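You operate a simulated robot arm through the tools that you are given. There is no shell and no other tool. Be economical: measure what you need, move in short steps, check, and stop when the job is done.

Carry out the task below with a simulated robot arm. There is one attempt and no reset: what you move stays moved.

Task
Take the green gauge and put it on top of the yellow tin. Then shut the left bench drawer. Then take the grey lid from the steel tray and put it on the shelf under the mesh bench. Then close the white drawer. Then put the blue crate lid on the top of the green belt away on the shelf under the beige bench. Then take the yellow cup and leave it on the top of the fixed bench. Then put the brass round flange from the long bench on the shelf of the long bench. Keep to this order. Set down upright: green gauge, yellow cup.

The check looks at the end state, three seconds after you hand in, the way a careful person would. Anything else that was tipped, shoved, dropped, spilled or broken makes it a failure. A push-on lid holds only when it is set on centred and level and pressed home; a screw cap is set on level and turned clockwise until tight.

Robot
A 7-joint arm with a two-finger parallel gripper on a trunk, on a base that drives. Base frame: it is fixed to the floor where the robot stands at the start and does not move with it; the origin is under the middle of the robot, x ahead of it, y to its left, z up; the surface under the hand at the start is at about z = 0.9. Units: m, rad, N and s.
With the tool pointing down near the work surface it reaches from about 0.48 to 0.92 m from the robot's upright axis, wherever it stands. Its first joint turns from -2.007 to 2.007 rad. Places, roughly: blue crate lid (38x29x7 cm) [3.6, -6.2, 1]; brass round flange (7x7x3 cm) [6.1, 1.1, 0.9]; green gauge (3x4x6 cm) [0.5, 0, 0.9]; grey lid (15x9x3 cm) [0.7, -0.7, 0.9]; left bench drawer [0.9, -0.3, 0.8]; shelf of the long bench [6.1, 2, 0.4]; shelf under the beige bench [-1.4, 0, 0.2]; shelf under the mesh bench [0.6, 2.4, 0.3]; top of the fixed bench [3.6, -8.9, 0.9]; white drawer [-1.2, 0.8, 0.7]; yellow cup (8x8x13 cm) [3.5, -6.5, 1]; yellow tin [0.75, 3.25, 1.5]. Payload 3.91 kg.
The TCP is the grasp point between the finger pads, 0.03 m short of the fingertips. In the tool frame z runs along the fingers and y along their closing line. The gripper opens to 0.11 m. The fingers are 0.02 m wide and 0.01 m thick; the gripper's body (0.048 by 0.112 m) begins 0.055 m behind the TCP.
Orientation is that of the tool frame in the base frame, as a unit quaternion [w, x, y, z]. With the fingers straight down and closing along the base's y, the tool's x points along the base's -x, its y along +y and its z along -z.

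Tools
- The arm moves only by the tool apply_moves. Its argument "commands" is a list of rows, each an object (a shift or turn left out is 0, a gripper value left out holds the last) with "slide": the shift along the tool's x, y, z in m, a list of three; "delta_rot": the turn, a rotation vector about the tool's x, y, z in rad, a list of three; "grip": the opening, from 0 (shut) to 1 (fully open). In form: [{"slide": [x, y, z], "delta_rot": [wx, wy, wz], "grip": grip}, ...]. A call has 1 to 20 rows; each row is the pose to reach, as a shift and turn from the pose commanded when the call began, along the tool's axes at that moment. Each row takes 0.2 s and may step no farther than 0.05 m and 0.15 rad from the row before; otherwise, or with a gripper value out of range, the whole call is refused. Where a pose cannot be reached the arm comes as near as it can. A force on the tool above 40 N (or 10 N above the force at the start of the call, whichever is more), or a blocked arm, ends the call early, and 0.2 s more pass. Each finger travels about 0.153 m/s and halts on what it meets, pressing with about 35 N; the grip force reading is that of the motor and also rises with nothing between the fingers. The clock runs only during rows and for 0.2 s after the last one: add rows that repeat a pose to give the fingers time. The reply holds the time, the measured pose of the TCP, the force on the tool along the base axes, the opening and the grip force, in the units named above and with some noise, with the torque about the TCP (base axes, N m) and any sound that the robot's microphone picked up.
- Cameras (640 x 400 px; columns grow to the right, rows downward): "scene" is now at [0.2072, 0.1425, 1.4398]; the picture's right is [-0.68, -0.73, 0.00], its down [-0.41, 0.38, -0.83] and it looks along [0.61, -0.57, -0.56] (base axes); focal length 279 px, centre (320, 200). "wrist" rides on the gripper at [0.072, 0.017, -0.103] in the tool frame; the picture's right is [-0.23, 0.97, 0.00], its down [-0.76, -0.18, -0.62] and it looks along [-0.61, -0.14, 0.78] (tool axes); focal length 222 px, centre (320, 200). There is no depth. A picture from a camera that has moved, and an enlarged one, comes with that camera's place and axes in the base frame and with its lens.
- get_image(camera): a new picture of that camera. It takes no simulated time.
- lift_body(by): slides the trunk up (or, below 0, down) by that many m; the arm and the scene camera ride with it, the base frame stays. It gives what a move gives, with no picture.
- drive_base(legs): drives the robot by 1 to 6 legs, each [ahead, left, turn to the left] in m, m and rad, along the robot's own axes; the way and the turn of a leg run together, so that a leg with both is an arc; at most 1.5 m and 3.142 rad a leg. The arm and the cameras ride along, it lands a little off, and it stops where it bumps. It gives what a move gives.
- head_to(pan, tilt): turns the head with the scene camera to pan (to the left, within 1.396 rad either way) and tilt (down, from -0.506 to 1.204), counted from straight ahead of the robot. It gives what a move gives.
- close_up(camera, box): a new picture of the part [left, top, right, bottom] of that camera's present view, enlarged. It takes no simulated time.
- job_done(): hands the job in; it is judged then, once.

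Work in short steps. Places have to be worked out from the pictures, the camera data and where the tool is seen: move nearer, look again, correct. Check each grasp and each placing, and mend what went wrong. You have 186 turns and 144 pictures in all, those below and enlarged ones among them. Open the gripper and draw the arm clear of the work before you hand the job in, unless the task says otherwise; then end with one line.

The tools are called after "Emit:" by a JSON object that holds its "api" and its "payload". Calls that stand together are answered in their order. apply_moves: Moves the arm, as the interface text tells. Its arguments: {"type":"object","properties":{"commands":{"type":"array","items":{"type":"object","properties":{"slide":{"type":"array","items":{"type":"number"}},"delta_rot":{"type":"array","items":{"type":"number"}},"grip":{"type":"number"}}}}},"required":["commands"]} The other tools are called the same way: lift_body (by) slides the trunk up or down; drive_base (legs) drives the base; head_to (pan, tilt) turns the head that bears the scene camera; get_image (camera) takes a picture; close_up (camera, box) takes an enlarged picture of a part of a camera's view; job_done () hands the job in.

At the start:

```text
time: 0.0
tool_pos: [0.4277, -0.3268, 1.2064]
ee_rot: [0.0, 0.001, 1.0, 0.0]
contact_force: [0.3, 0.3, -0.2]
torque: [-0.02, 0.01, -0.01]
opening: 0.11
grip_force: 0.2
trunk travel left (down, up): [-0.775, 0.215]
robot x, y, heading: [0.0022, 0.0, 0.004]
head pan, tilt: [-0.754, 0.59]
```

scene: 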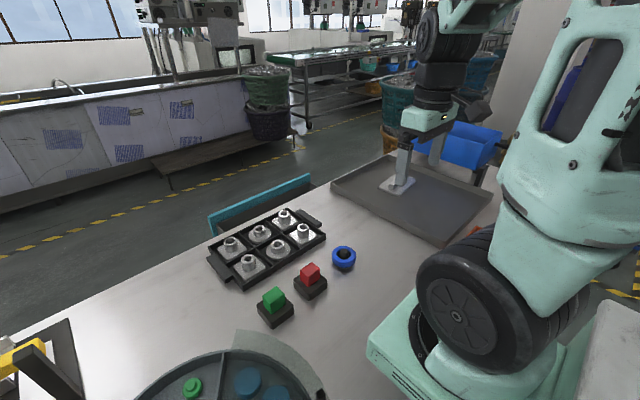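
wrist: 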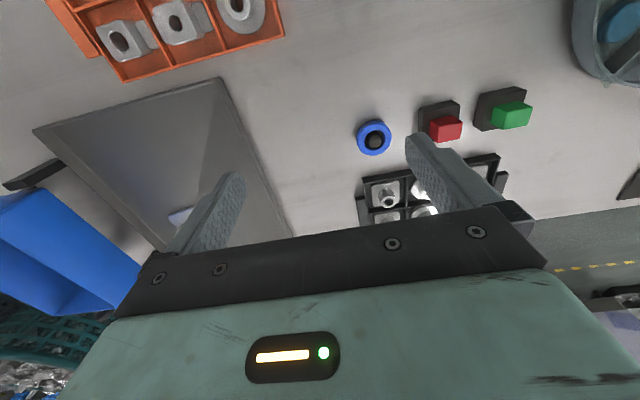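

I start by looking more closely at the bench to identify the gauge and the other items.

Emit:
{"api": "close_up", "payload": {"camera": "scene", "box": [120, 180, 440, 400]}}

Emit:
{"api": "head_to", "payload": {"pan": 0.0, "tilt": 0.8}}

Emit:
{"api": "get_image", "payload": {"camera": "scene"}}

```text
1.82 times, centred on (280, 290) of scene
camera zoom: at [0.2072, 0.1425, 1.4398], right [-0.68, -0.73, 0.0], down [-0.41, 0.38, -0.83], along [0.61, -0.57, -0.56], focal length 507 px, centre (393, 36)
```

zoom: 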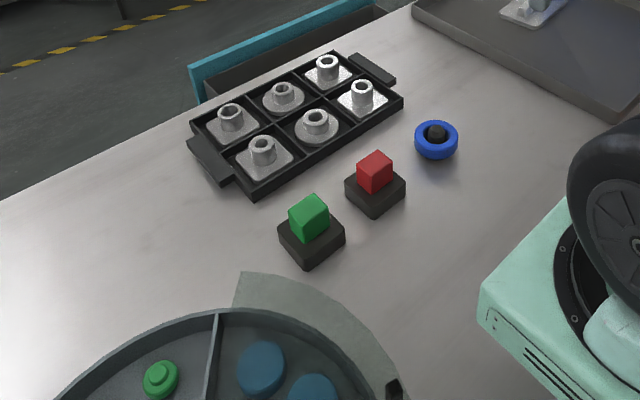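

```text
time: 1.1
tool_pos: [0.428, -0.3267, 1.2069]
ee_rot: [0.0, 0.0, 1.0, -0.001]
contact_force: [-0.5, 0.1, 0.6]
torque: [-0.02, -0.01, -0.02]
opening: 0.1097
grip_force: 0.2
trunk travel left (down, up): [-0.775, 0.215]
robot x, y, heading: [-0.001, -0.0003, 0.001]
head pan, tilt: [0.0, 0.799]
```

```text
140 pictures are left
camera scene: at [0.2232, 0.2032, 1.4221], right [0.0, -1.0, 0.0], down [-0.72, 0.0, -0.7], along [0.7, 0.0, -0.72], focal length 279 px, centre (320, 200)
```

scene: 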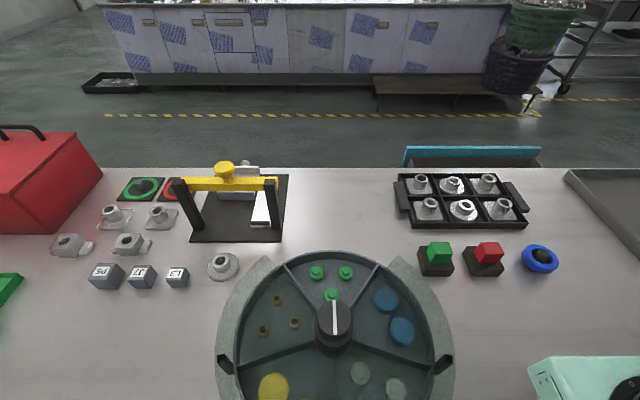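

The green block standing in the black holder at about (0.54, -0.03) is the gauge. I move the arm above it, staying high, and look with the wrist camera.

Emit:
{"api": "apply_moves", "payload": {"commands": [{"slide": [-0.018, 0.046, 0.0]}, {"slide": [-0.036, 0.092, 0.0]}, {"slide": [-0.054, 0.138, 0.0]}, {"slide": [-0.072, 0.184, 0.0]}, {"slide": [-0.09, 0.23, 0.0], "grip": 0.64}, {"slide": [-0.108, 0.275, 0.0], "grip": 0.64}, {"slide": [-0.11, 0.295, 0.04], "grip": 0.64}, {"slide": [-0.11, 0.295, 0.08], "grip": 0.64}]}}

Emit:
{"api": "get_image", "payload": {"camera": "wrist"}}

Emit:
{"api": "get_image", "payload": {"camera": "scene"}}

```text
time: 2.9
tool_pos: [0.5378, -0.0325, 1.1256]
ee_rot: [0.0, 0.0, 1.0, 0.0]
contact_force: [0.6, -0.4, 1.5]
torque: [0.01, 0.01, -0.01]
opening: 0.0703
grip_force: 0.0
trunk travel left (down, up): [-0.775, 0.215]
robot x, y, heading: [-0.0003, 0.0024, -0.003]
head pan, tilt: [0.0, 0.799]
```

```text
139 pictures are left
camera wrist: at [0.4652, -0.0143, 1.2298], right [0.23, 0.97, 0.0], down [0.76, -0.18, 0.62], along [0.61, -0.14, -0.78], focal length 222 px, centre (320, 200)
```

wrist: 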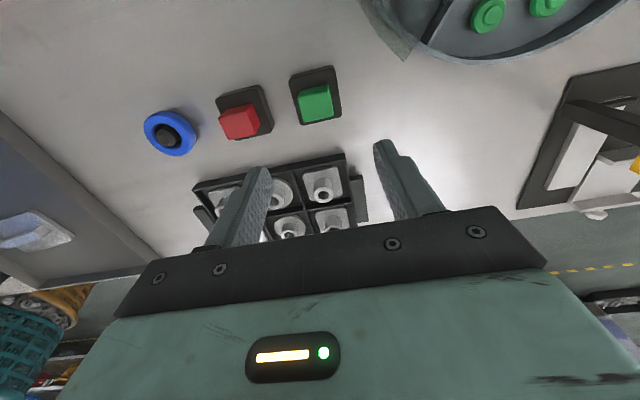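

```text
138 pictures are left
camera scene: at [0.2227, 0.2032, 1.4222], right [0.0, -1.0, 0.0], down [-0.72, 0.0, -0.7], along [0.7, 0.0, -0.72], focal length 279 px, centre (320, 200)
```

scene: 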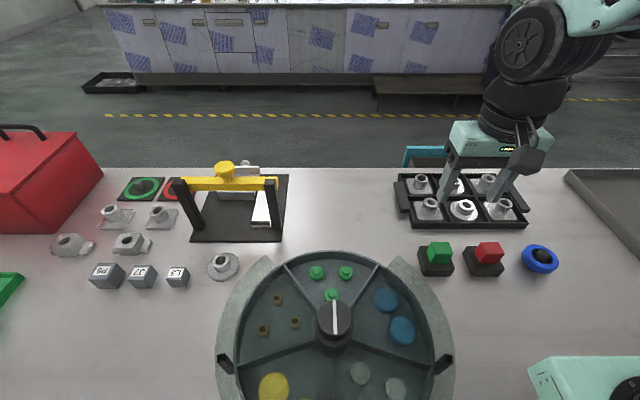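

Both views place the gauge near (0.534, -0.032) with its top at about z=0.97. I go lower above it.

Emit:
{"api": "apply_moves", "payload": {"commands": [{"slide": [0.003, 0, 0.05]}, {"slide": [0.003, 0, 0.1]}, {"slide": [0.003, 0, 0.125]}]}}

Emit:
{"api": "get_image", "payload": {"camera": "wrist"}}

Emit:
{"api": "close_up", "payload": {"camera": "scene", "box": [360, 120, 560, 300]}}

```text
time: 3.7
tool_pos: [0.535, -0.0317, 1.0026]
ee_rot: [0.0, -0.001, 1.0, -0.001]
contact_force: [0.6, 1.0, 0.5]
torque: [0.01, 0.02, -0.02]
opening: 0.0705
grip_force: 0.0
trunk travel left (down, up): [-0.775, 0.215]
robot x, y, heading: [0.0012, 0.0008, -0.002]
head pan, tilt: [0.0, 0.799]
```

```text
137 pictures are left
camera wrist: at [0.4615, -0.0149, 1.1047], right [0.23, 0.97, 0.0], down [0.76, -0.18, 0.62], along [0.61, -0.14, -0.78], focal length 222 px, centre (320, 200)
```

wrist: 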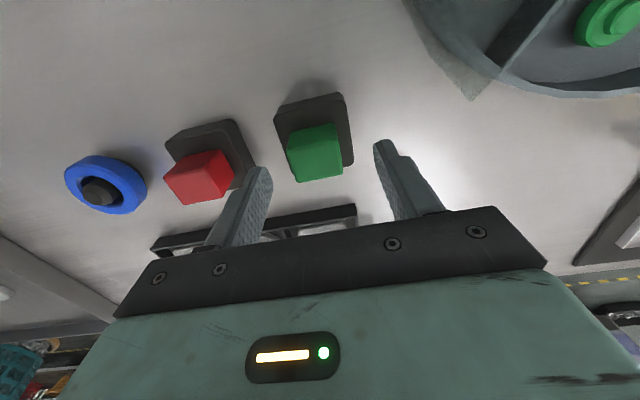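

```text
2.22 times, centred on (460, 210) of scene
camera zoom: at [0.2229, 0.2031, 1.4222], right [0.0, -1.0, 0.0], down [-0.72, 0.0, -0.7], along [0.7, 0.0, -0.72], focal length 619 px, centre (9, 178)
```

zoom: 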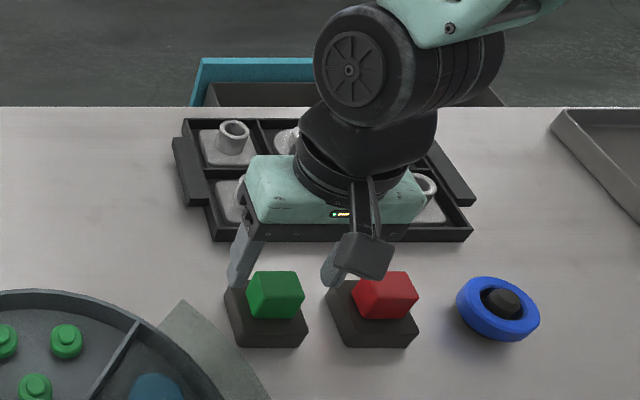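

Aligned. I lower to z≈0.965 and grip.

Emit:
{"api": "apply_moves", "payload": {"commands": [{"slide": [0.001, -0.001, 0.025], "grip": 0.64}, {"slide": [0.001, -0.001, 0.038], "grip": 0.64}, {"slide": [0.001, -0.001, 0.038], "grip": 0.2}, {"slide": [0.001, -0.001, 0.038], "grip": 0.2}, {"slide": [0.001, -0.001, 0.038], "grip": 0.2}]}}

Emit:
{"api": "get_image", "payload": {"camera": "wrist"}}

```text
time: 4.9
tool_pos: [0.5347, -0.0326, 0.9635]
ee_rot: [0.0, 0.0, 1.0, 0.0]
contact_force: [-1.3, -0.5, -0.1]
torque: [-0.01, -0.01, 0.02]
opening: 0.0372
grip_force: 35.2
trunk travel left (down, up): [-0.775, 0.215]
robot x, y, heading: [-0.0003, 0.0012, 0.003]
head pan, tilt: [0.0, 0.799]
```

```text
135 pictures are left
camera wrist: at [0.4609, -0.0156, 1.067], right [0.23, 0.97, 0.0], down [0.76, -0.18, 0.62], along [0.61, -0.14, -0.78], focal length 222 px, centre (320, 200)
```

wrist: 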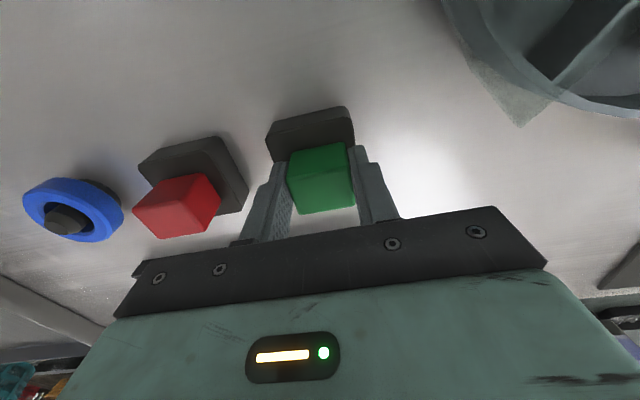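

Gripped at 3.7 cm. I lift straight up and check whether the black holder stays behind.

Emit:
{"api": "apply_moves", "payload": {"commands": [{"slide": [0, 0, -0.02]}, {"slide": [0, 0, -0.06]}, {"slide": [0, 0, -0.1]}, {"slide": [0, 0, -0.14]}, {"slide": [0, 0, -0.19]}, {"slide": [0, 0, -0.24]}]}}

Emit:
{"api": "close_up", "payload": {"camera": "scene", "box": [360, 80, 600, 300]}}

Emit:
{"api": "get_image", "payload": {"camera": "wrist"}}

Emit:
{"api": "head_to", "payload": {"pan": 1.3, "tilt": 0.3}}

Emit:
{"api": "get_image", "payload": {"camera": "scene"}}

```text
time: 6.3
tool_pos: [0.5357, -0.032, 1.2033]
ee_rot: [-0.001, 0.0, 1.0, -0.001]
contact_force: [0.2, -0.2, -0.7]
torque: [0.02, 0.07, -0.02]
opening: 0.022
grip_force: 0.0
trunk travel left (down, up): [-0.775, 0.215]
robot x, y, heading: [-0.0021, -0.0009, -0.0]
head pan, tilt: [0.0, 0.799]
```

```text
1.82 times, centred on (480, 190) of scene
camera zoom: at [0.2236, 0.2033, 1.4219], right [0.0, -1.0, 0.0], down [-0.72, 0.0, -0.7], along [0.7, 0.0, -0.72], focal length 507 px, centre (29, 218)
```

zoom: 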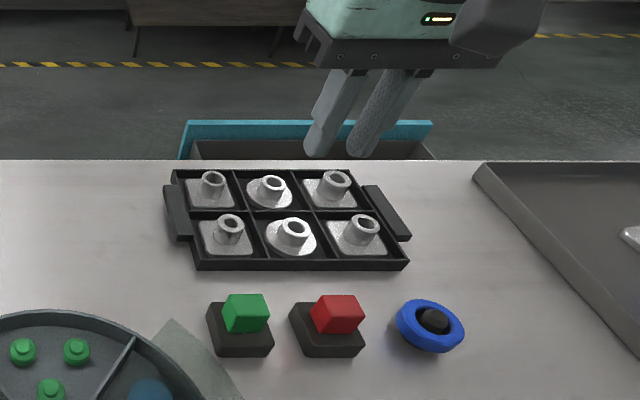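

```text
133 pictures are left
camera wrist: at [0.4622, -0.015, 1.307], right [0.23, 0.97, 0.0], down [0.76, -0.18, 0.62], along [0.61, -0.14, -0.78], focal length 222 px, centre (320, 200)
```

wrist: 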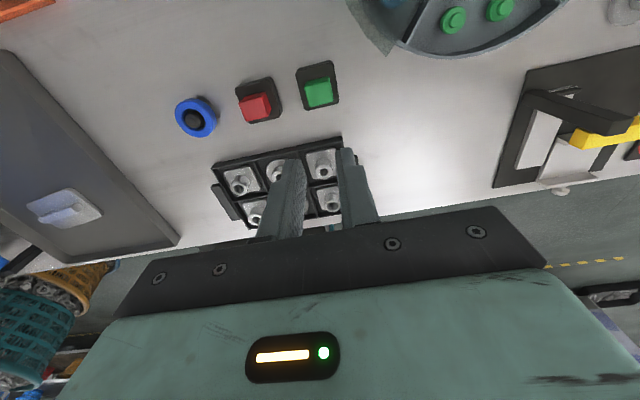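

```text
time: 7.8
tool_pos: [0.5344, -0.0325, 1.2032]
ee_rot: [0.0, 0.0, 1.0, 0.001]
contact_force: [-0.4, 0.3, -0.2]
torque: [0.01, 0.02, -0.02]
opening: 0.022
grip_force: 0.1
trunk travel left (down, up): [-0.775, 0.215]
robot x, y, heading: [0.0001, 0.0029, 0.001]
head pan, tilt: [1.3, 0.3]
```

```text
132 pictures are left
camera scene: at [0.1676, 0.2932, 1.4664], right [0.96, -0.27, 0.0], down [-0.08, -0.29, -0.96], along [0.26, 0.92, -0.3], focal length 279 px, centre (320, 200)
```

scene: 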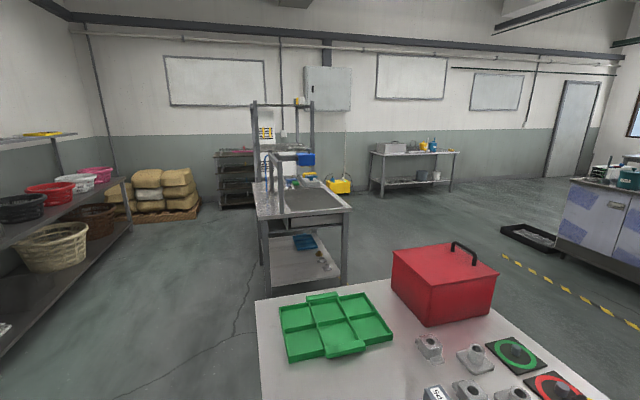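

The gauge slipped out of the fingers and still stands in its holder. I look at it close up before trying a deeper grip.

Emit:
{"api": "head_to", "payload": {"pan": -0.6, "tilt": 0.8}}

Emit:
{"api": "close_up", "payload": {"camera": "scene", "box": [240, 190, 400, 290]}}

Emit:
{"api": "close_up", "payload": {"camera": "wrist", "box": [230, 40, 390, 140]}}

```text
time: 9.6
tool_pos: [0.5354, -0.0318, 1.2027]
ee_rot: [0.0, 0.001, 1.0, -0.001]
contact_force: [0.4, -0.3, -0.4]
torque: [-0.02, 0.0, -0.03]
opening: 0.0221
grip_force: 0.0
trunk travel left (down, up): [-0.775, 0.215]
robot x, y, heading: [-0.0008, -0.0011, 0.002]
head pan, tilt: [-0.6, 0.799]
```

```text
4.00 times, centred on (320, 240) of scene
camera zoom: at [0.2092, 0.1577, 1.4221], right [-0.56, -0.83, 0.0], down [-0.59, 0.4, -0.7], along [0.58, -0.39, -0.72], focal length 1115 px, centre (320, 40)
```

zoom: 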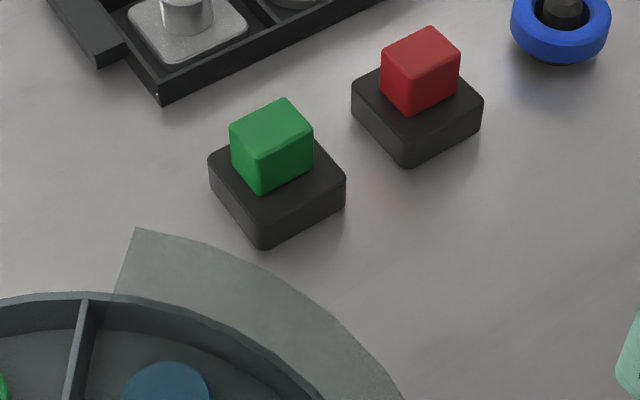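

```text
4.00 times, centred on (310, 90) of wrist
camera zoom: at [0.462, -0.015, 1.3062], right [0.23, 0.97, 0.0], down [0.76, -0.18, 0.62], along [0.61, -0.14, -0.78], focal length 888 px, centre (360, 640)
```

zoom: 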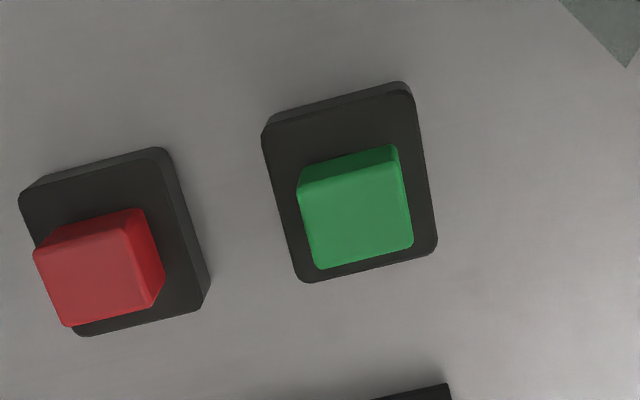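

The gauge stands about 4.5 cm clear of its holder, whose top is at z≈0.92. I go deeper, close fully, and lift slowly.

Emit:
{"api": "apply_moves", "payload": {"commands": [{"slide": [0.001, 0, 0.05], "grip": 0.6}, {"slide": [0.001, 0, 0.1], "grip": 0.6}, {"slide": [0.001, 0, 0.15], "grip": 0.6}, {"slide": [0.001, 0, 0.2], "grip": 0.6}, {"slide": [0.001, 0, 0.23], "grip": 0.6}, {"slide": [0.001, 0, 0.249], "grip": 0.6}, {"slide": [0.001, 0, 0.249], "grip": 0.0}, {"slide": [0.001, 0, 0.249], "grip": 0.0}, {"slide": [0.001, 0, 0.249], "grip": 0.0}]}}

Emit:
{"api": "apply_moves", "payload": {"commands": [{"slide": [0, 0, -0.003]}, {"slide": [0, 0, -0.006]}, {"slide": [0, 0, -0.01]}, {"slide": [0, 0, -0.014]}, {"slide": [0, 0, -0.018]}]}}

Emit:
{"api": "close_up", "payload": {"camera": "scene", "box": [240, 140, 400, 290]}}

```text
time: 11.6
tool_pos: [0.5323, -0.0329, 0.9569]
ee_rot: [0.001, 0.0, 1.0, 0.0]
contact_force: [-1.7, -9.1, 35.7]
torque: [0.29, 0.08, 0.28]
opening: 0.0373
grip_force: 34.9
trunk travel left (down, up): [-0.775, 0.215]
robot x, y, heading: [0.0011, 0.0012, -0.001]
head pan, tilt: [-0.6, 0.799]
```

```text
time: 12.8
tool_pos: [0.5339, -0.0323, 0.9728]
ee_rot: [0.0, 0.0, 1.0, 0.0]
contact_force: [-0.3, 0.0, -0.7]
torque: [0.0, 0.01, -0.01]
opening: 0.0372
grip_force: 34.7
trunk travel left (down, up): [-0.775, 0.215]
robot x, y, heading: [-0.0002, -0.0012, 0.002]
head pan, tilt: [-0.6, 0.799]
```

```text
2.67 times, centred on (320, 215) of scene
camera zoom: at [0.2092, 0.1577, 1.422], right [-0.56, -0.83, 0.0], down [-0.59, 0.41, -0.7], along [0.58, -0.39, -0.72], focal length 743 px, centre (320, 160)
```

zoom: 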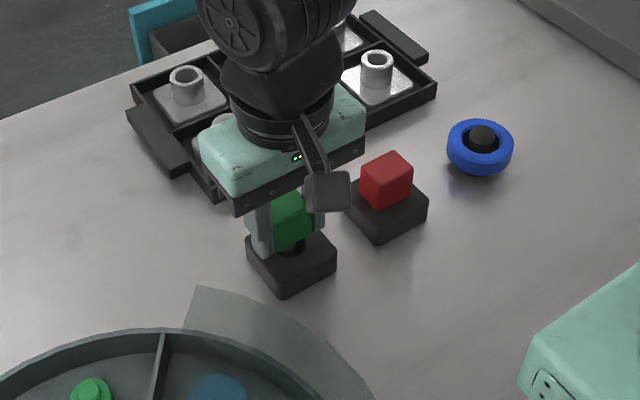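

It is rising now, with a dark stem beneath it. I keep lifting slowly.

Emit:
{"api": "apply_moves", "payload": {"commands": [{"slide": [0, 0, -0.005]}, {"slide": [0, 0, -0.01]}, {"slide": [0, 0, -0.015]}, {"slide": [0, 0, -0.02]}, {"slide": [0, 0, -0.03]}, {"slide": [0, 0, -0.04]}, {"slide": [0, 0, -0.06]}, {"slide": [0, 0, -0.08]}]}}

Emit:
{"api": "close_up", "payload": {"camera": "scene", "box": [240, 100, 400, 290]}}

```text
time: 14.6
tool_pos: [0.5342, -0.0322, 1.0525]
ee_rot: [-0.001, 0.0, 1.0, 0.0]
contact_force: [-0.9, -0.3, -1.3]
torque: [-0.01, 0.03, -0.02]
opening: 0.0373
grip_force: 35.4
trunk travel left (down, up): [-0.775, 0.215]
robot x, y, heading: [-0.0007, 0.0002, 0.0]
head pan, tilt: [-0.6, 0.799]
```

```text
2.11 times, centred on (320, 195) of scene
camera zoom: at [0.2094, 0.1577, 1.422], right [-0.56, -0.83, 0.0], down [-0.59, 0.41, -0.7], along [0.58, -0.39, -0.72], focal length 587 px, centre (320, 210)
```

zoom: 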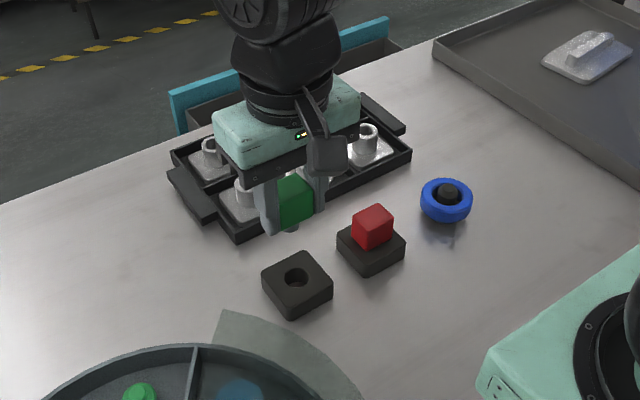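

The gauge (block with a pin below) is free and held. I raise the trunk and arm for travel and look towards the mesh bench with the tin.

Emit:
{"api": "lift_body", "payload": {"by": 0.21}}

Emit:
{"api": "head_to", "payload": {"pan": 1.39, "tilt": 0.5}}

Emit:
{"api": "get_image", "payload": {"camera": "scene"}}

```text
time: 16.9
tool_pos: [0.5333, -0.0322, 1.2627]
ee_rot: [0.0, 0.0, 1.0, 0.0]
contact_force: [-0.1, -0.6, -0.5]
torque: [-0.01, -0.01, 0.0]
opening: 0.0373
grip_force: 35.4
trunk travel left (down, up): [-0.985, 0.005]
robot x, y, heading: [0.0007, -0.0012, -0.001]
head pan, tilt: [-0.6, 0.799]
```

```text
time: 18.8
tool_pos: [0.5338, -0.0327, 1.2629]
ee_rot: [0.001, -0.001, 1.0, 0.0]
contact_force: [-0.6, -0.5, -1.3]
torque: [0.02, 0.03, -0.01]
opening: 0.0374
grip_force: 34.8
trunk travel left (down, up): [-0.985, 0.005]
robot x, y, heading: [0.0004, -0.0011, -0.001]
head pan, tilt: [1.389, 0.499]
```

```text
127 pictures are left
camera scene: at [0.1591, 0.2927, 1.658], right [0.98, -0.18, 0.0], down [-0.09, -0.47, -0.88], along [0.16, 0.86, -0.48], focal length 279 px, centre (320, 200)
```

scene: 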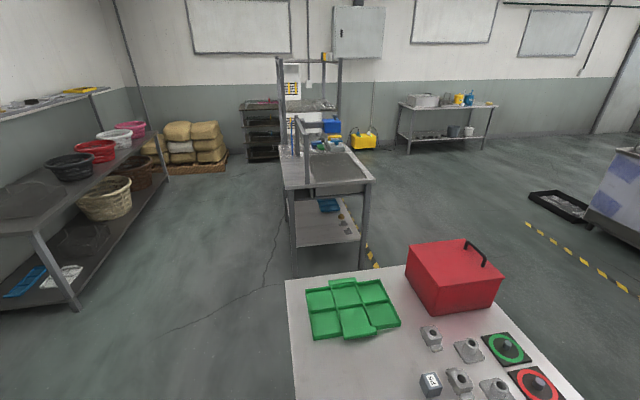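

Aisle is clear. I back off 0.4 m from the bench and drive left to just short of the rack.

Emit:
{"api": "drive_base", "payload": {"legs": [[-0.4, 0, 0], [0, 1.4, 0], [0, 1.2, 0]]}}

Emit:
{"api": "head_to", "payload": {"pan": 0.3, "tilt": 0.2}}

Emit:
{"api": "get_image", "payload": {"camera": "scene"}}

```text
time: 33.6
tool_pos: [0.1679, 2.5686, 1.2624]
ee_rot: [0.0, 0.013, 1.0, -0.001]
contact_force: [-0.5, 0.7, -0.9]
torque: [-0.02, -0.01, -0.02]
opening: 0.0373
grip_force: 34.8
trunk travel left (down, up): [-0.985, 0.005]
robot x, y, heading: [-0.3615, 2.6157, -0.026]
head pan, tilt: [1.389, 0.499]
```

```text
time: 35.0
tool_pos: [0.1679, 2.5685, 1.2627]
ee_rot: [-0.001, 0.014, 1.0, 0.0]
contact_force: [-0.3, -0.3, -0.4]
torque: [-0.02, 0.05, 0.01]
opening: 0.0373
grip_force: 34.8
trunk travel left (down, up): [-0.985, 0.005]
robot x, y, heading: [-0.3609, 2.6118, -0.028]
head pan, tilt: [0.3, 0.201]
```

```text
126 pictures are left
camera scene: at [-0.127, 2.8394, 1.6857], right [0.27, -0.96, 0.0], down [-0.19, -0.05, -0.98], along [0.94, 0.27, -0.2], focal length 279 px, centre (320, 200)
```

scene: 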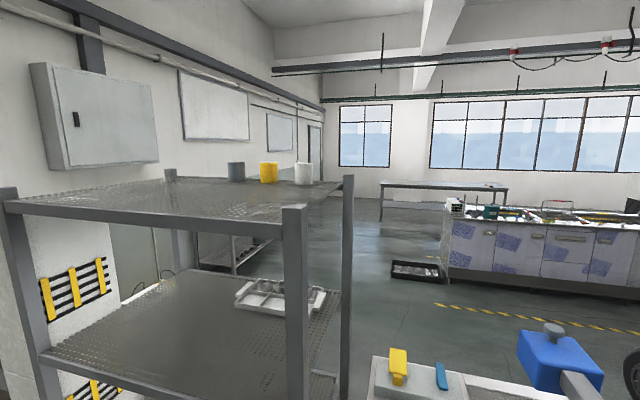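

The tins stand on the rack's top shelf; yellow tin around (0.75, 3.27). I raise the arm to see how high it can get with the tool pointing down.

Emit:
{"api": "apply_moves", "payload": {"commands": [{"slide": [0, 0, -0.05]}, {"slide": [0, 0, -0.1]}, {"slide": [0, 0, -0.15]}, {"slide": [0, 0, -0.2]}, {"slide": [0, 0, -0.25]}, {"slide": [0, 0, -0.3]}, {"slide": [0, 0, -0.35]}, {"slide": [0, 0, -0.4]}, {"slide": [0, 0, -0.45]}, {"slide": [0, 0, -0.5]}]}}

Emit:
{"api": "get_image", "payload": {"camera": "wrist"}}

```text
time: 37.2
tool_pos: [0.169, 2.5708, 1.7617]
ee_rot: [-0.001, 0.013, 1.0, -0.001]
contact_force: [-0.2, -0.8, -0.5]
torque: [0.0, 0.0, 0.01]
opening: 0.0373
grip_force: 35.0
trunk travel left (down, up): [-0.985, 0.005]
robot x, y, heading: [-0.3677, 2.6158, -0.025]
head pan, tilt: [0.3, 0.201]
```

```text
125 pictures are left
camera wrist: at [0.0957, 2.5895, 1.8652], right [0.25, 0.97, 0.0], down [0.76, -0.2, 0.62], along [0.6, -0.16, -0.78], focal length 222 px, centre (320, 200)
```

wrist: 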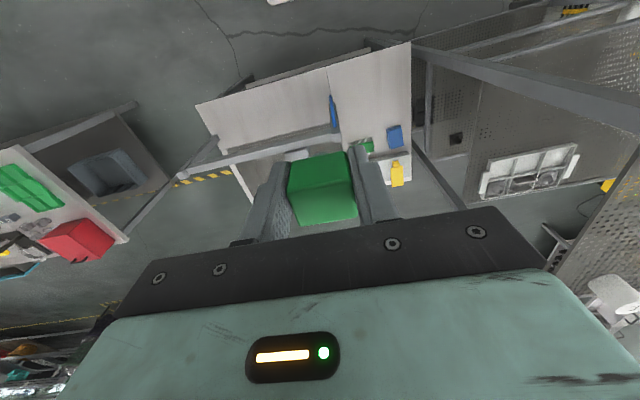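

The arm reaches z=1.76. I zoom on the held gauge and drive to a spot facing the tin.

Emit:
{"api": "close_up", "payload": {"camera": "wrist", "box": [240, 120, 400, 240]}}

Emit:
{"api": "drive_base", "payload": {"legs": [[0, 0.64, 0.026], [0.27, 0, 0]]}}

Emit:
{"api": "head_to", "payload": {"pan": 0.0, "tilt": 0.25}}

Emit:
{"api": "get_image", "payload": {"camera": "scene"}}

Emit:
{"api": "get_image", "payload": {"camera": "wrist"}}

```text
3.33 times, centred on (320, 180) of wrist
camera zoom: at [0.0957, 2.5895, 1.8652], right [0.25, 0.97, 0.0], down [0.76, -0.2, 0.62], along [0.6, -0.16, -0.78], focal length 740 px, centre (320, 267)
```

zoom: 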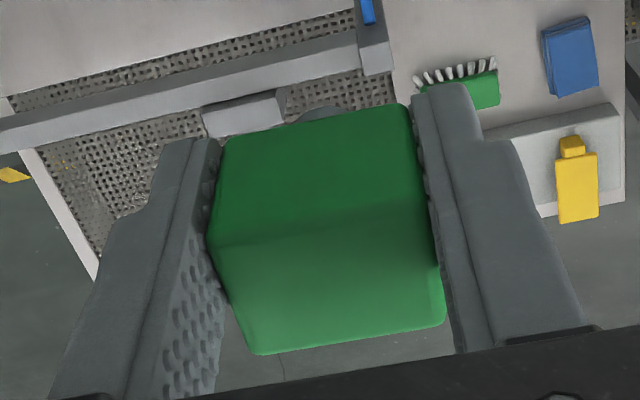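

```text
time: 42.2
tool_pos: [0.4462, 3.2216, 1.7616]
ee_rot: [0.0, -0.001, 1.0, -0.001]
contact_force: [-0.7, -0.2, -0.6]
torque: [-0.02, -0.01, 0.0]
opening: 0.0375
grip_force: 34.9
trunk travel left (down, up): [-0.985, 0.005]
robot x, y, heading: [-0.0878, 3.2477, 0.003]
head pan, tilt: [0.3, 0.201]
```

```text
time: 43.0
tool_pos: [0.4454, 3.2201, 1.7615]
ee_rot: [0.0, 0.0, 1.0, -0.001]
contact_force: [0.4, 0.6, -0.6]
torque: [-0.03, 0.03, -0.02]
opening: 0.0375
grip_force: 35.0
trunk travel left (down, up): [-0.985, 0.005]
robot x, y, heading: [-0.085, 3.248, -0.001]
head pan, tilt: [0.0, 0.25]
```

```text
123 pictures are left
camera scene: at [0.1479, 3.4537, 1.6811], right [0.0, -1.0, 0.0], down [-0.25, 0.0, -0.97], along [0.97, 0.0, -0.25], focal length 279 px, centre (320, 200)
```

scene: 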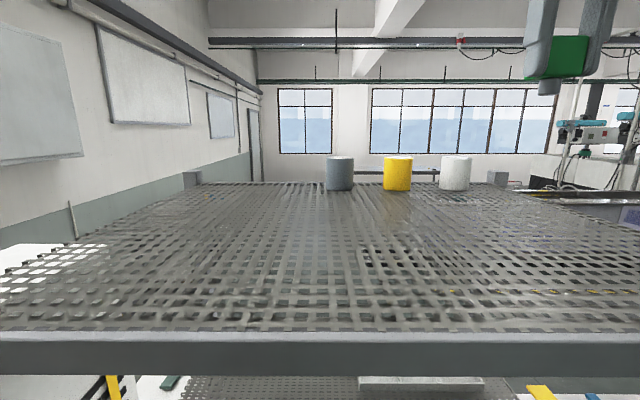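

```text
122 pictures are left
camera wrist: at [0.3731, 3.2377, 1.8649], right [0.23, 0.97, 0.0], down [0.76, -0.18, 0.62], along [0.61, -0.14, -0.78], focal length 222 px, centre (320, 200)
```

wrist: 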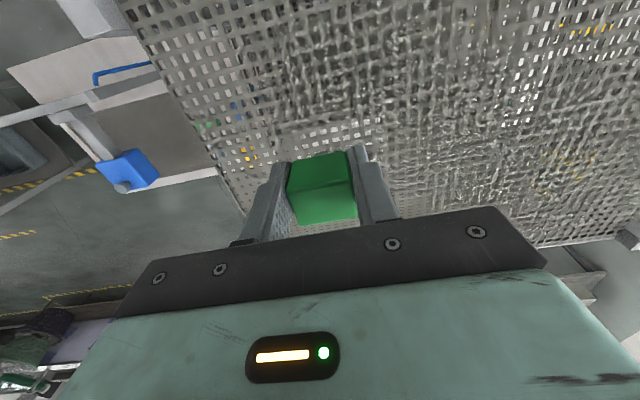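

Triangulating both views puts the tin at about (0.76, 3.28), top z≈1.617; the gauge's pin ends ≈0.05 below the TCP. I move over it at the present height.

Emit:
{"api": "apply_moves", "payload": {"commands": [{"slide": [-0.045, 0.009, 0]}, {"slide": [-0.09, 0.018, 0]}, {"slide": [-0.135, 0.027, 0]}, {"slide": [-0.18, 0.036, 0]}, {"slide": [-0.225, 0.045, 0]}, {"slide": [-0.27, 0.054, 0]}, {"slide": [-0.315, 0.062, 0]}]}}

Emit:
{"api": "close_up", "payload": {"camera": "scene", "box": [320, 50, 480, 200]}}

Emit:
{"api": "get_image", "payload": {"camera": "wrist"}}

```text
time: 44.6
tool_pos: [0.6404, 3.3007, 1.6694]
ee_rot: [-0.001, -0.001, 1.0, -0.001]
contact_force: [-0.4, -0.5, -0.1]
torque: [0.08, 0.04, 0.0]
opening: 0.0374
grip_force: 35.1
out of reach, approached as far as the arm can: row 1, 2, 3, 4, 5, 6, 7
trunk travel left (down, up): [-0.985, 0.005]
robot x, y, heading: [-0.0905, 3.2504, 0.001]
head pan, tilt: [0.0, 0.25]
```

```text
2.67 times, centred on (400, 125) of scene
camera zoom: at [0.149, 3.4534, 1.6809], right [0.0, -1.0, 0.0], down [-0.25, 0.0, -0.97], along [0.97, 0.0, -0.25], focal length 743 px, centre (107, 400)
```

zoom: 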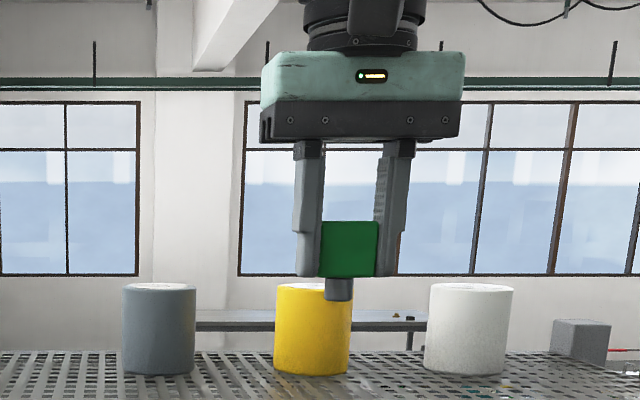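

```text
120 pictures are left
camera wrist: at [0.5672, 3.3185, 1.7719], right [0.23, 0.97, 0.0], down [0.76, -0.18, 0.62], along [0.6, -0.14, -0.78], focal length 222 px, centre (320, 200)
```

wrist: 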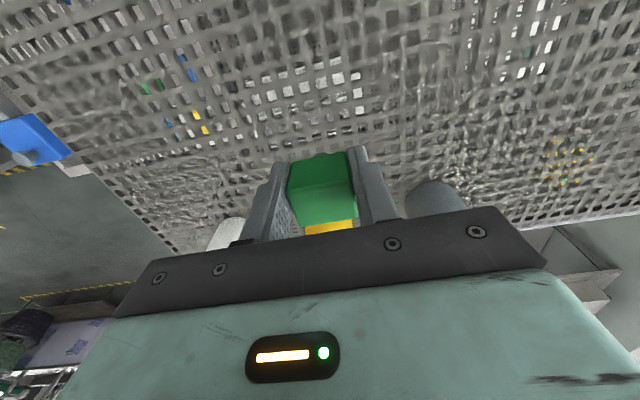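

At that height the arm's reach runs short. I draw the hand back and up, then drive nearer.

Emit:
{"api": "apply_moves", "payload": {"commands": [{"slide": [0.04, 0, 0]}, {"slide": [0.08, 0, -0.03]}, {"slide": [0.12, 0, -0.06]}, {"slide": [0.16, 0, -0.09]}]}}

Emit:
{"api": "head_to", "payload": {"pan": 0.0, "tilt": 1.1}}

Emit:
{"api": "get_image", "payload": {"camera": "scene"}}

```text
time: 45.6
tool_pos: [0.4769, 3.3009, 1.7552]
ee_rot: [0.0, -0.001, 1.0, 0.0]
contact_force: [0.7, 0.4, 0.0]
torque: [0.03, 0.03, -0.02]
opening: 0.0373
grip_force: 35.0
out of reach, approached as far as the arm can: row 4
trunk travel left (down, up): [-0.985, 0.005]
robot x, y, heading: [-0.088, 3.2489, 0.002]
head pan, tilt: [0.0, 0.25]
```

```text
time: 46.8
tool_pos: [0.4781, 3.3012, 1.7541]
ee_rot: [0.0, -0.001, 1.0, 0.001]
contact_force: [-0.6, -0.2, -0.8]
torque: [-0.01, 0.03, 0.0]
opening: 0.0374
grip_force: 34.9
trunk travel left (down, up): [-0.985, 0.005]
robot x, y, heading: [-0.0867, 3.2516, 0.003]
head pan, tilt: [0.0, 1.1]
```

```text
119 pictures are left
camera scene: at [0.1177, 3.4536, 1.6103], right [0.0, -1.0, 0.0], down [-0.89, 0.0, -0.45], along [0.45, 0.0, -0.89], focal length 279 px, centre (320, 200)
```

scene: 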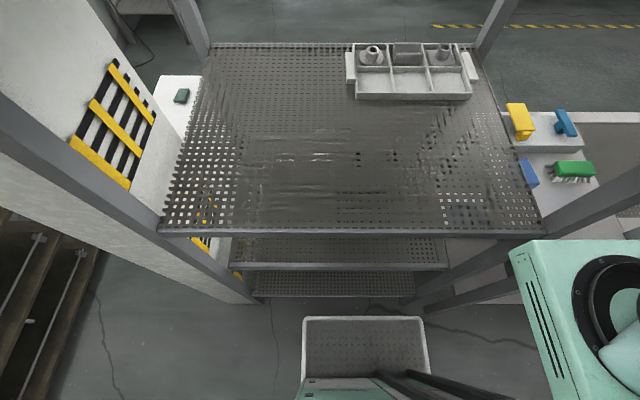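

The base front has about 0.18 m of clearance to the rack. I drive 0.12 m nearer and try again.

Emit:
{"api": "drive_base", "payload": {"legs": [[0.12, 0, 0]]}}

Emit:
{"api": "head_to", "payload": {"pan": 0.0, "tilt": 0.25}}

Emit:
{"api": "apply_moves", "payload": {"commands": [{"slide": [-0.03, 0.0, 0.01]}, {"slide": [-0.06, -0.01, 0.02]}, {"slide": [-0.09, -0.015, 0.03]}]}}

```text
time: 47.9
tool_pos: [0.5469, 3.295, 1.7527]
ee_rot: [-0.001, 0.008, 1.0, -0.002]
contact_force: [0.7, -1.0, -0.3]
torque: [0.05, 0.0, 0.01]
opening: 0.0375
grip_force: 35.2
trunk travel left (down, up): [-0.985, 0.005]
robot x, y, heading: [-0.0211, 3.2569, -0.018]
head pan, tilt: [0.0, 1.1]
stopped in leg 1: the robot was blocked; the commanded pose is now the measured one
```

```text
time: 49.1
tool_pos: [0.5474, 3.2972, 1.7538]
ee_rot: [-0.001, 0.008, 1.0, 0.0]
contact_force: [0.0, 0.3, 0.6]
torque: [0.01, 0.01, 0.02]
opening: 0.0373
grip_force: 35.5
trunk travel left (down, up): [-0.985, 0.005]
robot x, y, heading: [-0.022, 3.2558, -0.017]
head pan, tilt: [0.0, 0.25]
```

```text
time: 49.9
tool_pos: [0.6292, 3.2786, 1.7278]
ee_rot: [0.003, 0.009, 1.0, -0.001]
contact_force: [0.0, 0.4, -1.0]
torque: [-0.04, -0.01, -0.02]
opening: 0.0377
grip_force: 34.7
trunk travel left (down, up): [-0.985, 0.005]
robot x, y, heading: [-0.021, 3.2539, -0.019]
head pan, tilt: [0.0, 0.25]
```

The base stopped against something after 0.07 m, but the arm follows now. I continue outward, keeping the pin above the tin's top.

Emit:
{"api": "apply_moves", "payload": {"commands": [{"slide": [-0.03, 0.0, 0.01]}, {"slide": [-0.06, 0.0, 0.015]}, {"slide": [-0.09, 0.0, 0.02]}]}}

Emit:
{"api": "close_up", "payload": {"camera": "scene", "box": [320, 50, 480, 200]}}

Emit:
{"api": "get_image", "payload": {"camera": "wrist"}}

```text
time: 50.9
tool_pos: [0.663, 3.2654, 1.7083]
ee_rot: [0.026, 0.011, 1.0, 0.005]
contact_force: [-0.3, 0.1, -0.3]
torque: [0.05, 0.02, 0.04]
opening: 0.0375
grip_force: 34.7
out of reach, approached as far as the arm can: row 1, 2, 3
trunk travel left (down, up): [-0.985, 0.005]
robot x, y, heading: [-0.0244, 3.2538, -0.016]
head pan, tilt: [0.0, 0.25]
stopped in row 3: the arm was blocked; the commanded pose is now the measured one
```

```text
2.67 times, centred on (400, 125) of scene
camera zoom: at [0.1459, 3.4529, 1.7005], right [-0.02, -1.0, 0.0], down [-0.21, 0.0, -0.98], along [0.98, -0.02, -0.21], focal length 743 px, centre (107, 400)
```

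zoom: 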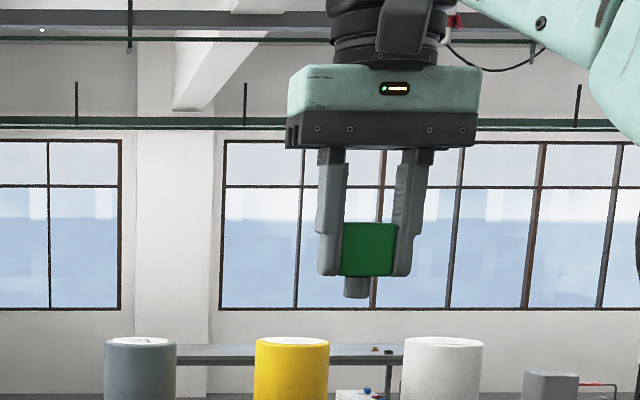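

```text
117 pictures are left
camera wrist: at [0.5851, 3.2833, 1.8081], right [0.25, 0.97, 0.02], down [0.72, -0.2, 0.66], along [0.64, -0.15, -0.75], focal length 222 px, centre (320, 200)
```

wrist: 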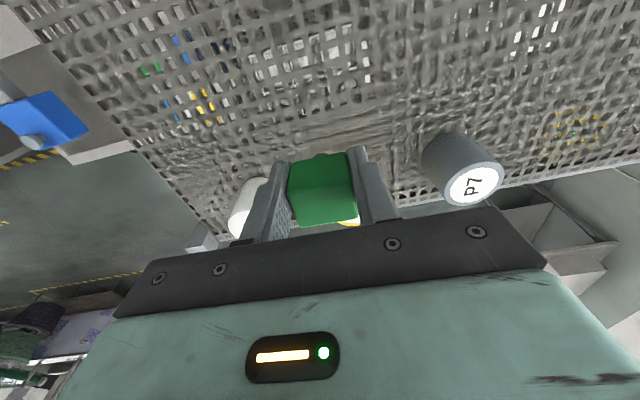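

The robot leaned back slightly against the rack, so this side is too tight. The tin stands near the rack's far edge, so I withdraw and will approach from the other side.

Emit:
{"api": "apply_moves", "payload": {"commands": [{"slide": [0.04, 0, -0.01]}, {"slide": [0.08, 0, -0.02]}, {"slide": [0.12, 0, -0.02]}]}}

Emit:
{"api": "drive_base", "payload": {"legs": [[-0.3, 0, 0]]}}

Emit:
{"api": "get_image", "payload": {"camera": "scene"}}

```text
time: 51.2
tool_pos: [0.6627, 3.2588, 1.6723]
ee_rot: [-0.004, 0.009, 1.0, 0.002]
contact_force: [-2.6, -0.3, -2.8]
torque: [0.05, -0.11, -0.02]
opening: 0.0374
grip_force: 34.7
trunk travel left (down, up): [-0.985, 0.005]
robot x, y, heading: [-0.031, 3.2513, -0.02]
head pan, tilt: [0.0, 0.25]
stopped in row 1: the arm was blocked; the commanded pose is now the measured one
```

```text
time: 51.9
tool_pos: [0.685, 3.2403, 1.5943]
ee_rot: [0.003, 0.003, 1.0, 0.019]
contact_force: [7.1, 5.4, 24.0]
torque: [0.19, -0.79, 0.1]
opening: 0.0366
grip_force: 34.0
trunk travel left (down, up): [-0.985, 0.005]
robot x, y, heading: [-0.0364, 3.253, -0.01]
head pan, tilt: [0.0, 0.25]
stopped in leg 1: the robot was blocked; the commanded pose is now the measured one
```

```text
116 pictures are left
camera scene: at [0.0476, 3.4637, 1.7256], right [-0.01, -1.0, 0.0], down [-0.16, 0.0, -0.99], along [0.99, -0.01, -0.16], focal length 279 px, centre (320, 200)
```

scene: 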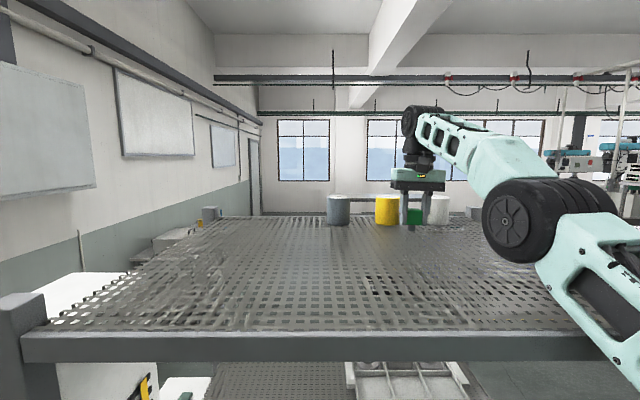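

The robot leans back and an arm link seems to be pressing the shelf's front edge. I try lifting the hand straight up in small steps to free it.

Emit:
{"api": "apply_moves", "payload": {"commands": [{"slide": [0, 0, -0.02]}, {"slide": [0, 0, -0.04]}, {"slide": [0, 0, -0.06]}, {"slide": [0, 0, -0.08]}]}}

Emit:
{"api": "get_image", "payload": {"camera": "scene"}}

```text
time: 52.2
tool_pos: [0.6627, 3.2274, 1.6071]
ee_rot: [0.003, 0.002, 1.0, 0.023]
contact_force: [1.4, 0.7, -6.6]
torque: [-0.02, 0.1, -0.01]
opening: 0.0373
grip_force: 34.9
out of reach, approached as far as the arm can: row 1
trunk travel left (down, up): [-0.985, 0.005]
robot x, y, heading: [-0.0326, 3.2623, -0.001]
head pan, tilt: [0.0, 0.25]
stopped in row 1: the arm was blocked; the commanded pose is now the measured one
```

```text
115 pictures are left
camera scene: at [0.0202, 3.4711, 1.7337], right [0.0, -1.0, 0.0], down [-0.14, 0.0, -0.99], along [0.99, 0.0, -0.14], focal length 279 px, centre (320, 200)
```

scene: 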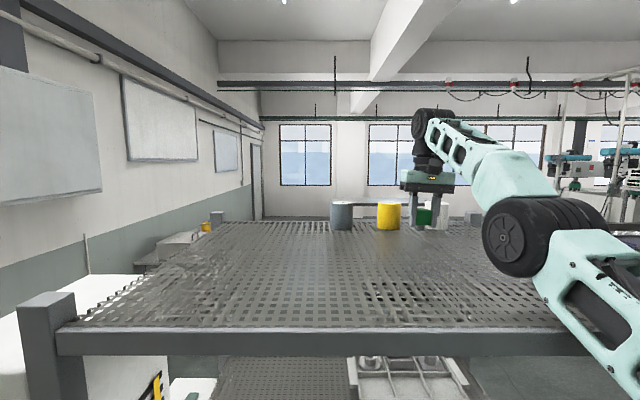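

The lean grows while the upper arm leans across the shelf edge, so I need the arm to fold back. I pull the hand back towards the robot and slightly up.

Emit:
{"api": "apply_moves", "payload": {"commands": [{"slide": [0.04, 0, -0.01]}, {"slide": [0.08, 0, -0.02]}, {"slide": [0.12, 0, -0.03]}, {"slide": [0.16, 0, -0.04]}]}}

Emit:
{"api": "get_image", "payload": {"camera": "scene"}}

```text
time: 52.5
tool_pos: [0.6456, 3.2195, 1.5959]
ee_rot: [-0.045, 0.002, 0.999, 0.019]
contact_force: [2.7, 1.6, -4.5]
torque: [-0.05, 0.16, 0.03]
opening: 0.0374
grip_force: 34.6
trunk travel left (down, up): [-0.985, 0.005]
robot x, y, heading: [-0.0338, 3.2719, -0.001]
head pan, tilt: [0.0, 0.25]
stopped in row 1: the force on the tool passed its limit at 94 N (the readings are from after the stop); the commanded pose is now the measured one
```

```text
114 pictures are left
camera scene: at [0.0103, 3.4767, 1.7349], right [0.0, -1.0, 0.0], down [-0.14, 0.0, -0.99], along [0.99, 0.0, -0.14], focal length 279 px, centre (320, 200)
```

scene: 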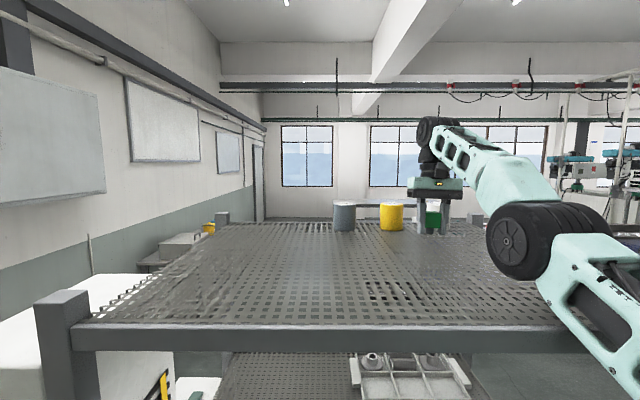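

The pin seems to drag on the mesh. I lift and retract together in smaller steps.

Emit:
{"api": "apply_moves", "payload": {"commands": [{"slide": [0.006, 0, -0.012]}, {"slide": [0.012, 0, -0.025]}, {"slide": [0.02, 0, -0.04]}, {"slide": [0.03, 0, -0.06]}]}}

Emit:
{"api": "get_image", "payload": {"camera": "wrist"}}

```text
time: 52.8
tool_pos: [0.6799, 3.2001, 1.5919]
ee_rot: [0.014, -0.003, 1.0, 0.025]
contact_force: [-0.6, 0.1, -0.1]
torque: [0.0, 0.01, 0.0]
opening: 0.0377
grip_force: 35.4
trunk travel left (down, up): [-0.985, 0.005]
robot x, y, heading: [-0.0399, 3.2691, -0.002]
head pan, tilt: [0.0, 0.25]
stopped in row 1: the arm was blocked; the commanded pose is now the measured one
```

```text
113 pictures are left
camera wrist: at [0.6037, 3.2121, 1.6936], right [0.22, 0.97, 0.05], down [0.74, -0.2, 0.64], along [0.63, -0.1, -0.77], focal length 222 px, centre (320, 200)
```

wrist: 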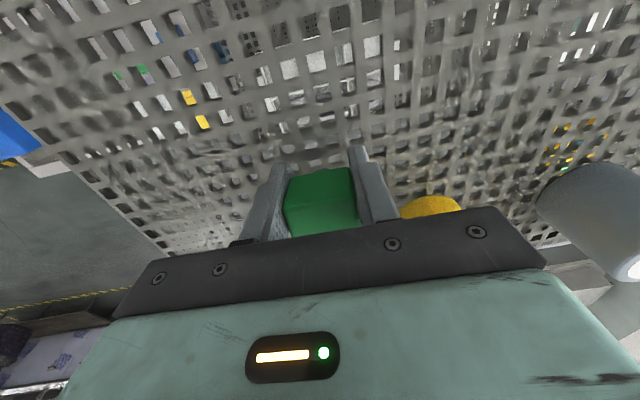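

The arm is jammed somewhere I cannot see. I turn the head toward the shoulder and shelf edge.

Emit:
{"api": "head_to", "payload": {"pan": -0.7, "tilt": 0.7}}

Emit:
{"api": "get_image", "payload": {"camera": "scene"}}

```text
time: 53.9
tool_pos: [0.6787, 3.2007, 1.5896]
ee_rot: [0.01, -0.003, 1.0, 0.025]
contact_force: [-0.1, -0.2, -0.7]
torque: [0.01, 0.0, 0.03]
opening: 0.0375
grip_force: 34.6
trunk travel left (down, up): [-0.985, 0.005]
robot x, y, heading: [-0.0331, 3.2692, -0.005]
head pan, tilt: [-0.7, 0.7]
```

```text
112 pictures are left
camera scene: at [0.0033, 3.4208, 1.6786], right [-0.64, -0.77, -0.07], down [-0.41, 0.41, -0.81], along [0.65, -0.49, -0.58], focal length 279 px, centre (320, 200)
```

scene: 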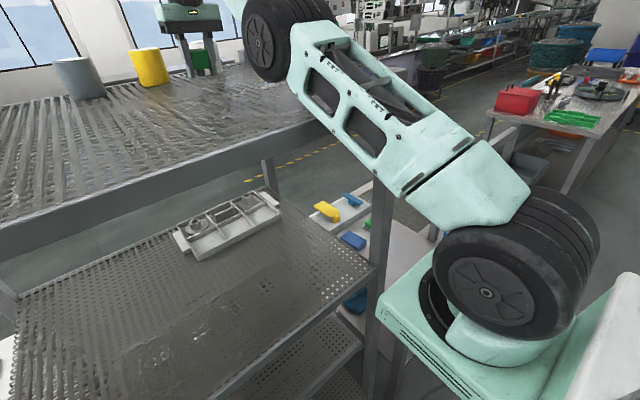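

The upper arm rests on the shelf's corner. I make one bolder retract-and-raise step so the shoulder rotates back.

Emit:
{"api": "apply_moves", "payload": {"commands": [{"slide": [0.035, 0, -0.035]}, {"slide": [0.07, 0, -0.07]}, {"slide": [0.105, 0, -0.105]}]}}

Emit:
{"api": "get_image", "payload": {"camera": "scene"}}

```text
time: 54.2
tool_pos: [0.6801, 3.1974, 1.6097]
ee_rot: [0.056, -0.007, 0.998, 0.029]
contact_force: [-9.1, -2.5, 31.4]
torque: [0.08, -0.28, -0.03]
opening: 0.0374
grip_force: 35.7
out of reach, approached as far as the arm can: row 1
trunk travel left (down, up): [-0.985, 0.005]
robot x, y, heading: [-0.0341, 3.2715, 0.005]
head pan, tilt: [-0.7, 0.7]
stopped in row 1: the arm was blocked; the commanded pose is now the measured one
```

```text
111 pictures are left
camera scene: at [-0.0155, 3.4234, 1.6918], right [-0.64, -0.77, -0.07], down [-0.4, 0.41, -0.82], along [0.66, -0.49, -0.57], focal length 279 px, centre (320, 200)
```

scene: 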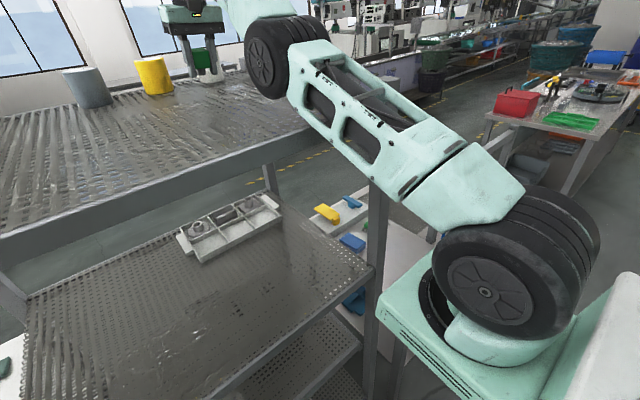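

The raised pose was out of reach because the robot leans back. I retract mostly horizontally, compensating for the tool's tilt.

Emit:
{"api": "apply_moves", "payload": {"commands": [{"slide": [0.043, 0, -0.015]}, {"slide": [0.086, 0, -0.03]}, {"slide": [0.129, 0, -0.045]}, {"slide": [0.172, 0, -0.06]}]}}

Emit:
{"api": "get_image", "payload": {"camera": "scene"}}

```text
time: 54.5
tool_pos: [0.6569, 3.1928, 1.604]
ee_rot: [-0.013, -0.004, 1.0, 0.023]
contact_force: [0.8, -0.3, -4.4]
torque: [0.02, 0.09, 0.0]
opening: 0.0375
grip_force: 34.8
trunk travel left (down, up): [-0.985, 0.005]
robot x, y, heading: [-0.0359, 3.2727, -0.0]
head pan, tilt: [-0.7, 0.7]
stopped in row 1: the force on the tool passed its limit at 81 N (the readings are from after the stop); the commanded pose is now the measured one
```

```text
110 pictures are left
camera scene: at [-0.0127, 3.4249, 1.6913], right [-0.64, -0.77, -0.07], down [-0.41, 0.41, -0.82], along [0.65, -0.49, -0.57], focal length 279 px, centre (320, 200)
```

scene: 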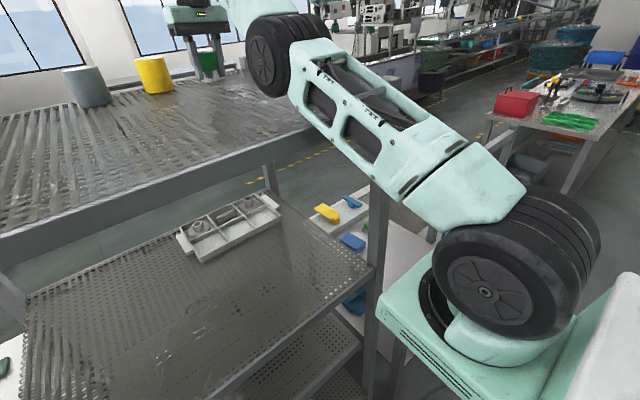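

That moved it back a bit. I repeat with gentler steps.

Emit:
{"api": "apply_moves", "payload": {"commands": [{"slide": [0.012, 0, -0.003]}, {"slide": [0.024, 0, -0.006]}, {"slide": [0.036, 0, -0.009]}, {"slide": [0.048, 0, -0.012]}, {"slide": [0.06, 0, -0.015]}, {"slide": [0.075, 0, -0.02]}, {"slide": [0.09, 0, -0.025]}]}}

Emit:
{"api": "get_image", "payload": {"camera": "scene"}}

```text
time: 54.9
tool_pos: [0.6401, 3.1925, 1.5805]
ee_rot: [0.003, -0.006, 1.0, 0.018]
contact_force: [62.3, 2.0, 234.2]
torque: [-5.07, 0.01, -0.16]
opening: 0.0377
grip_force: 34.7
trunk travel left (down, up): [-0.985, 0.005]
robot x, y, heading: [-0.0355, 3.2763, 0.007]
head pan, tilt: [-0.7, 0.7]
stopped in row 1: the force on the tool passed its limit at 200 N (the readings are from after the stop); the commanded pose is now the measured one
```

```text
109 pictures are left
camera scene: at [-0.0568, 3.4272, 1.6894], right [-0.63, -0.77, -0.09], down [-0.39, 0.41, -0.83], along [0.67, -0.49, -0.56], focal length 279 px, centre (320, 200)
```

scene: 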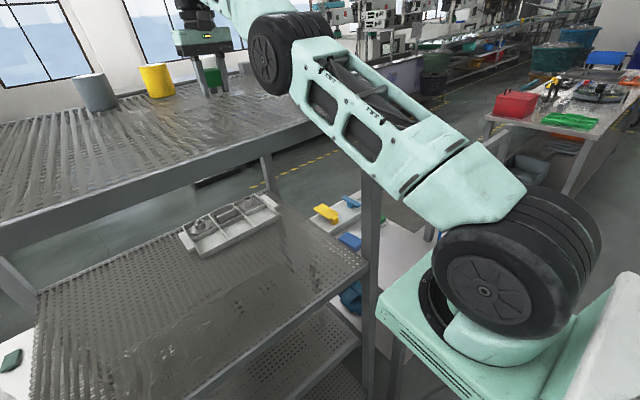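

The hand now presses on the shelf. Since the arm rises outward from the shoulder, backing the base up should lift it off the edge; I try a short backward leg.

Emit:
{"api": "drive_base", "payload": {"legs": [[-0.08, 0, 0]]}}

Emit:
{"api": "get_image", "payload": {"camera": "scene"}}

```text
time: 55.6
tool_pos: [0.7014, 3.1862, 1.5955]
ee_rot: [0.134, -0.012, 0.991, 0.018]
contact_force: [0.0, 0.5, -0.4]
torque: [-0.01, 0.0, -0.03]
opening: 0.0372
grip_force: 35.0
trunk travel left (down, up): [-0.985, 0.005]
robot x, y, heading: [-0.0417, 3.2786, 0.009]
head pan, tilt: [-0.7, 0.7]
stopped in leg 1: the robot was blocked; the commanded pose is now the measured one
```

```text
108 pictures are left
camera scene: at [-0.042, 3.4309, 1.6945], right [-0.63, -0.77, -0.08], down [-0.4, 0.41, -0.82], along [0.67, -0.49, -0.57], focal length 279 px, centre (320, 200)
```

scene: 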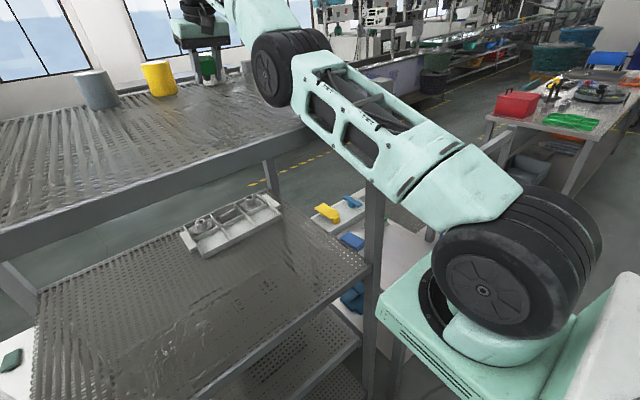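

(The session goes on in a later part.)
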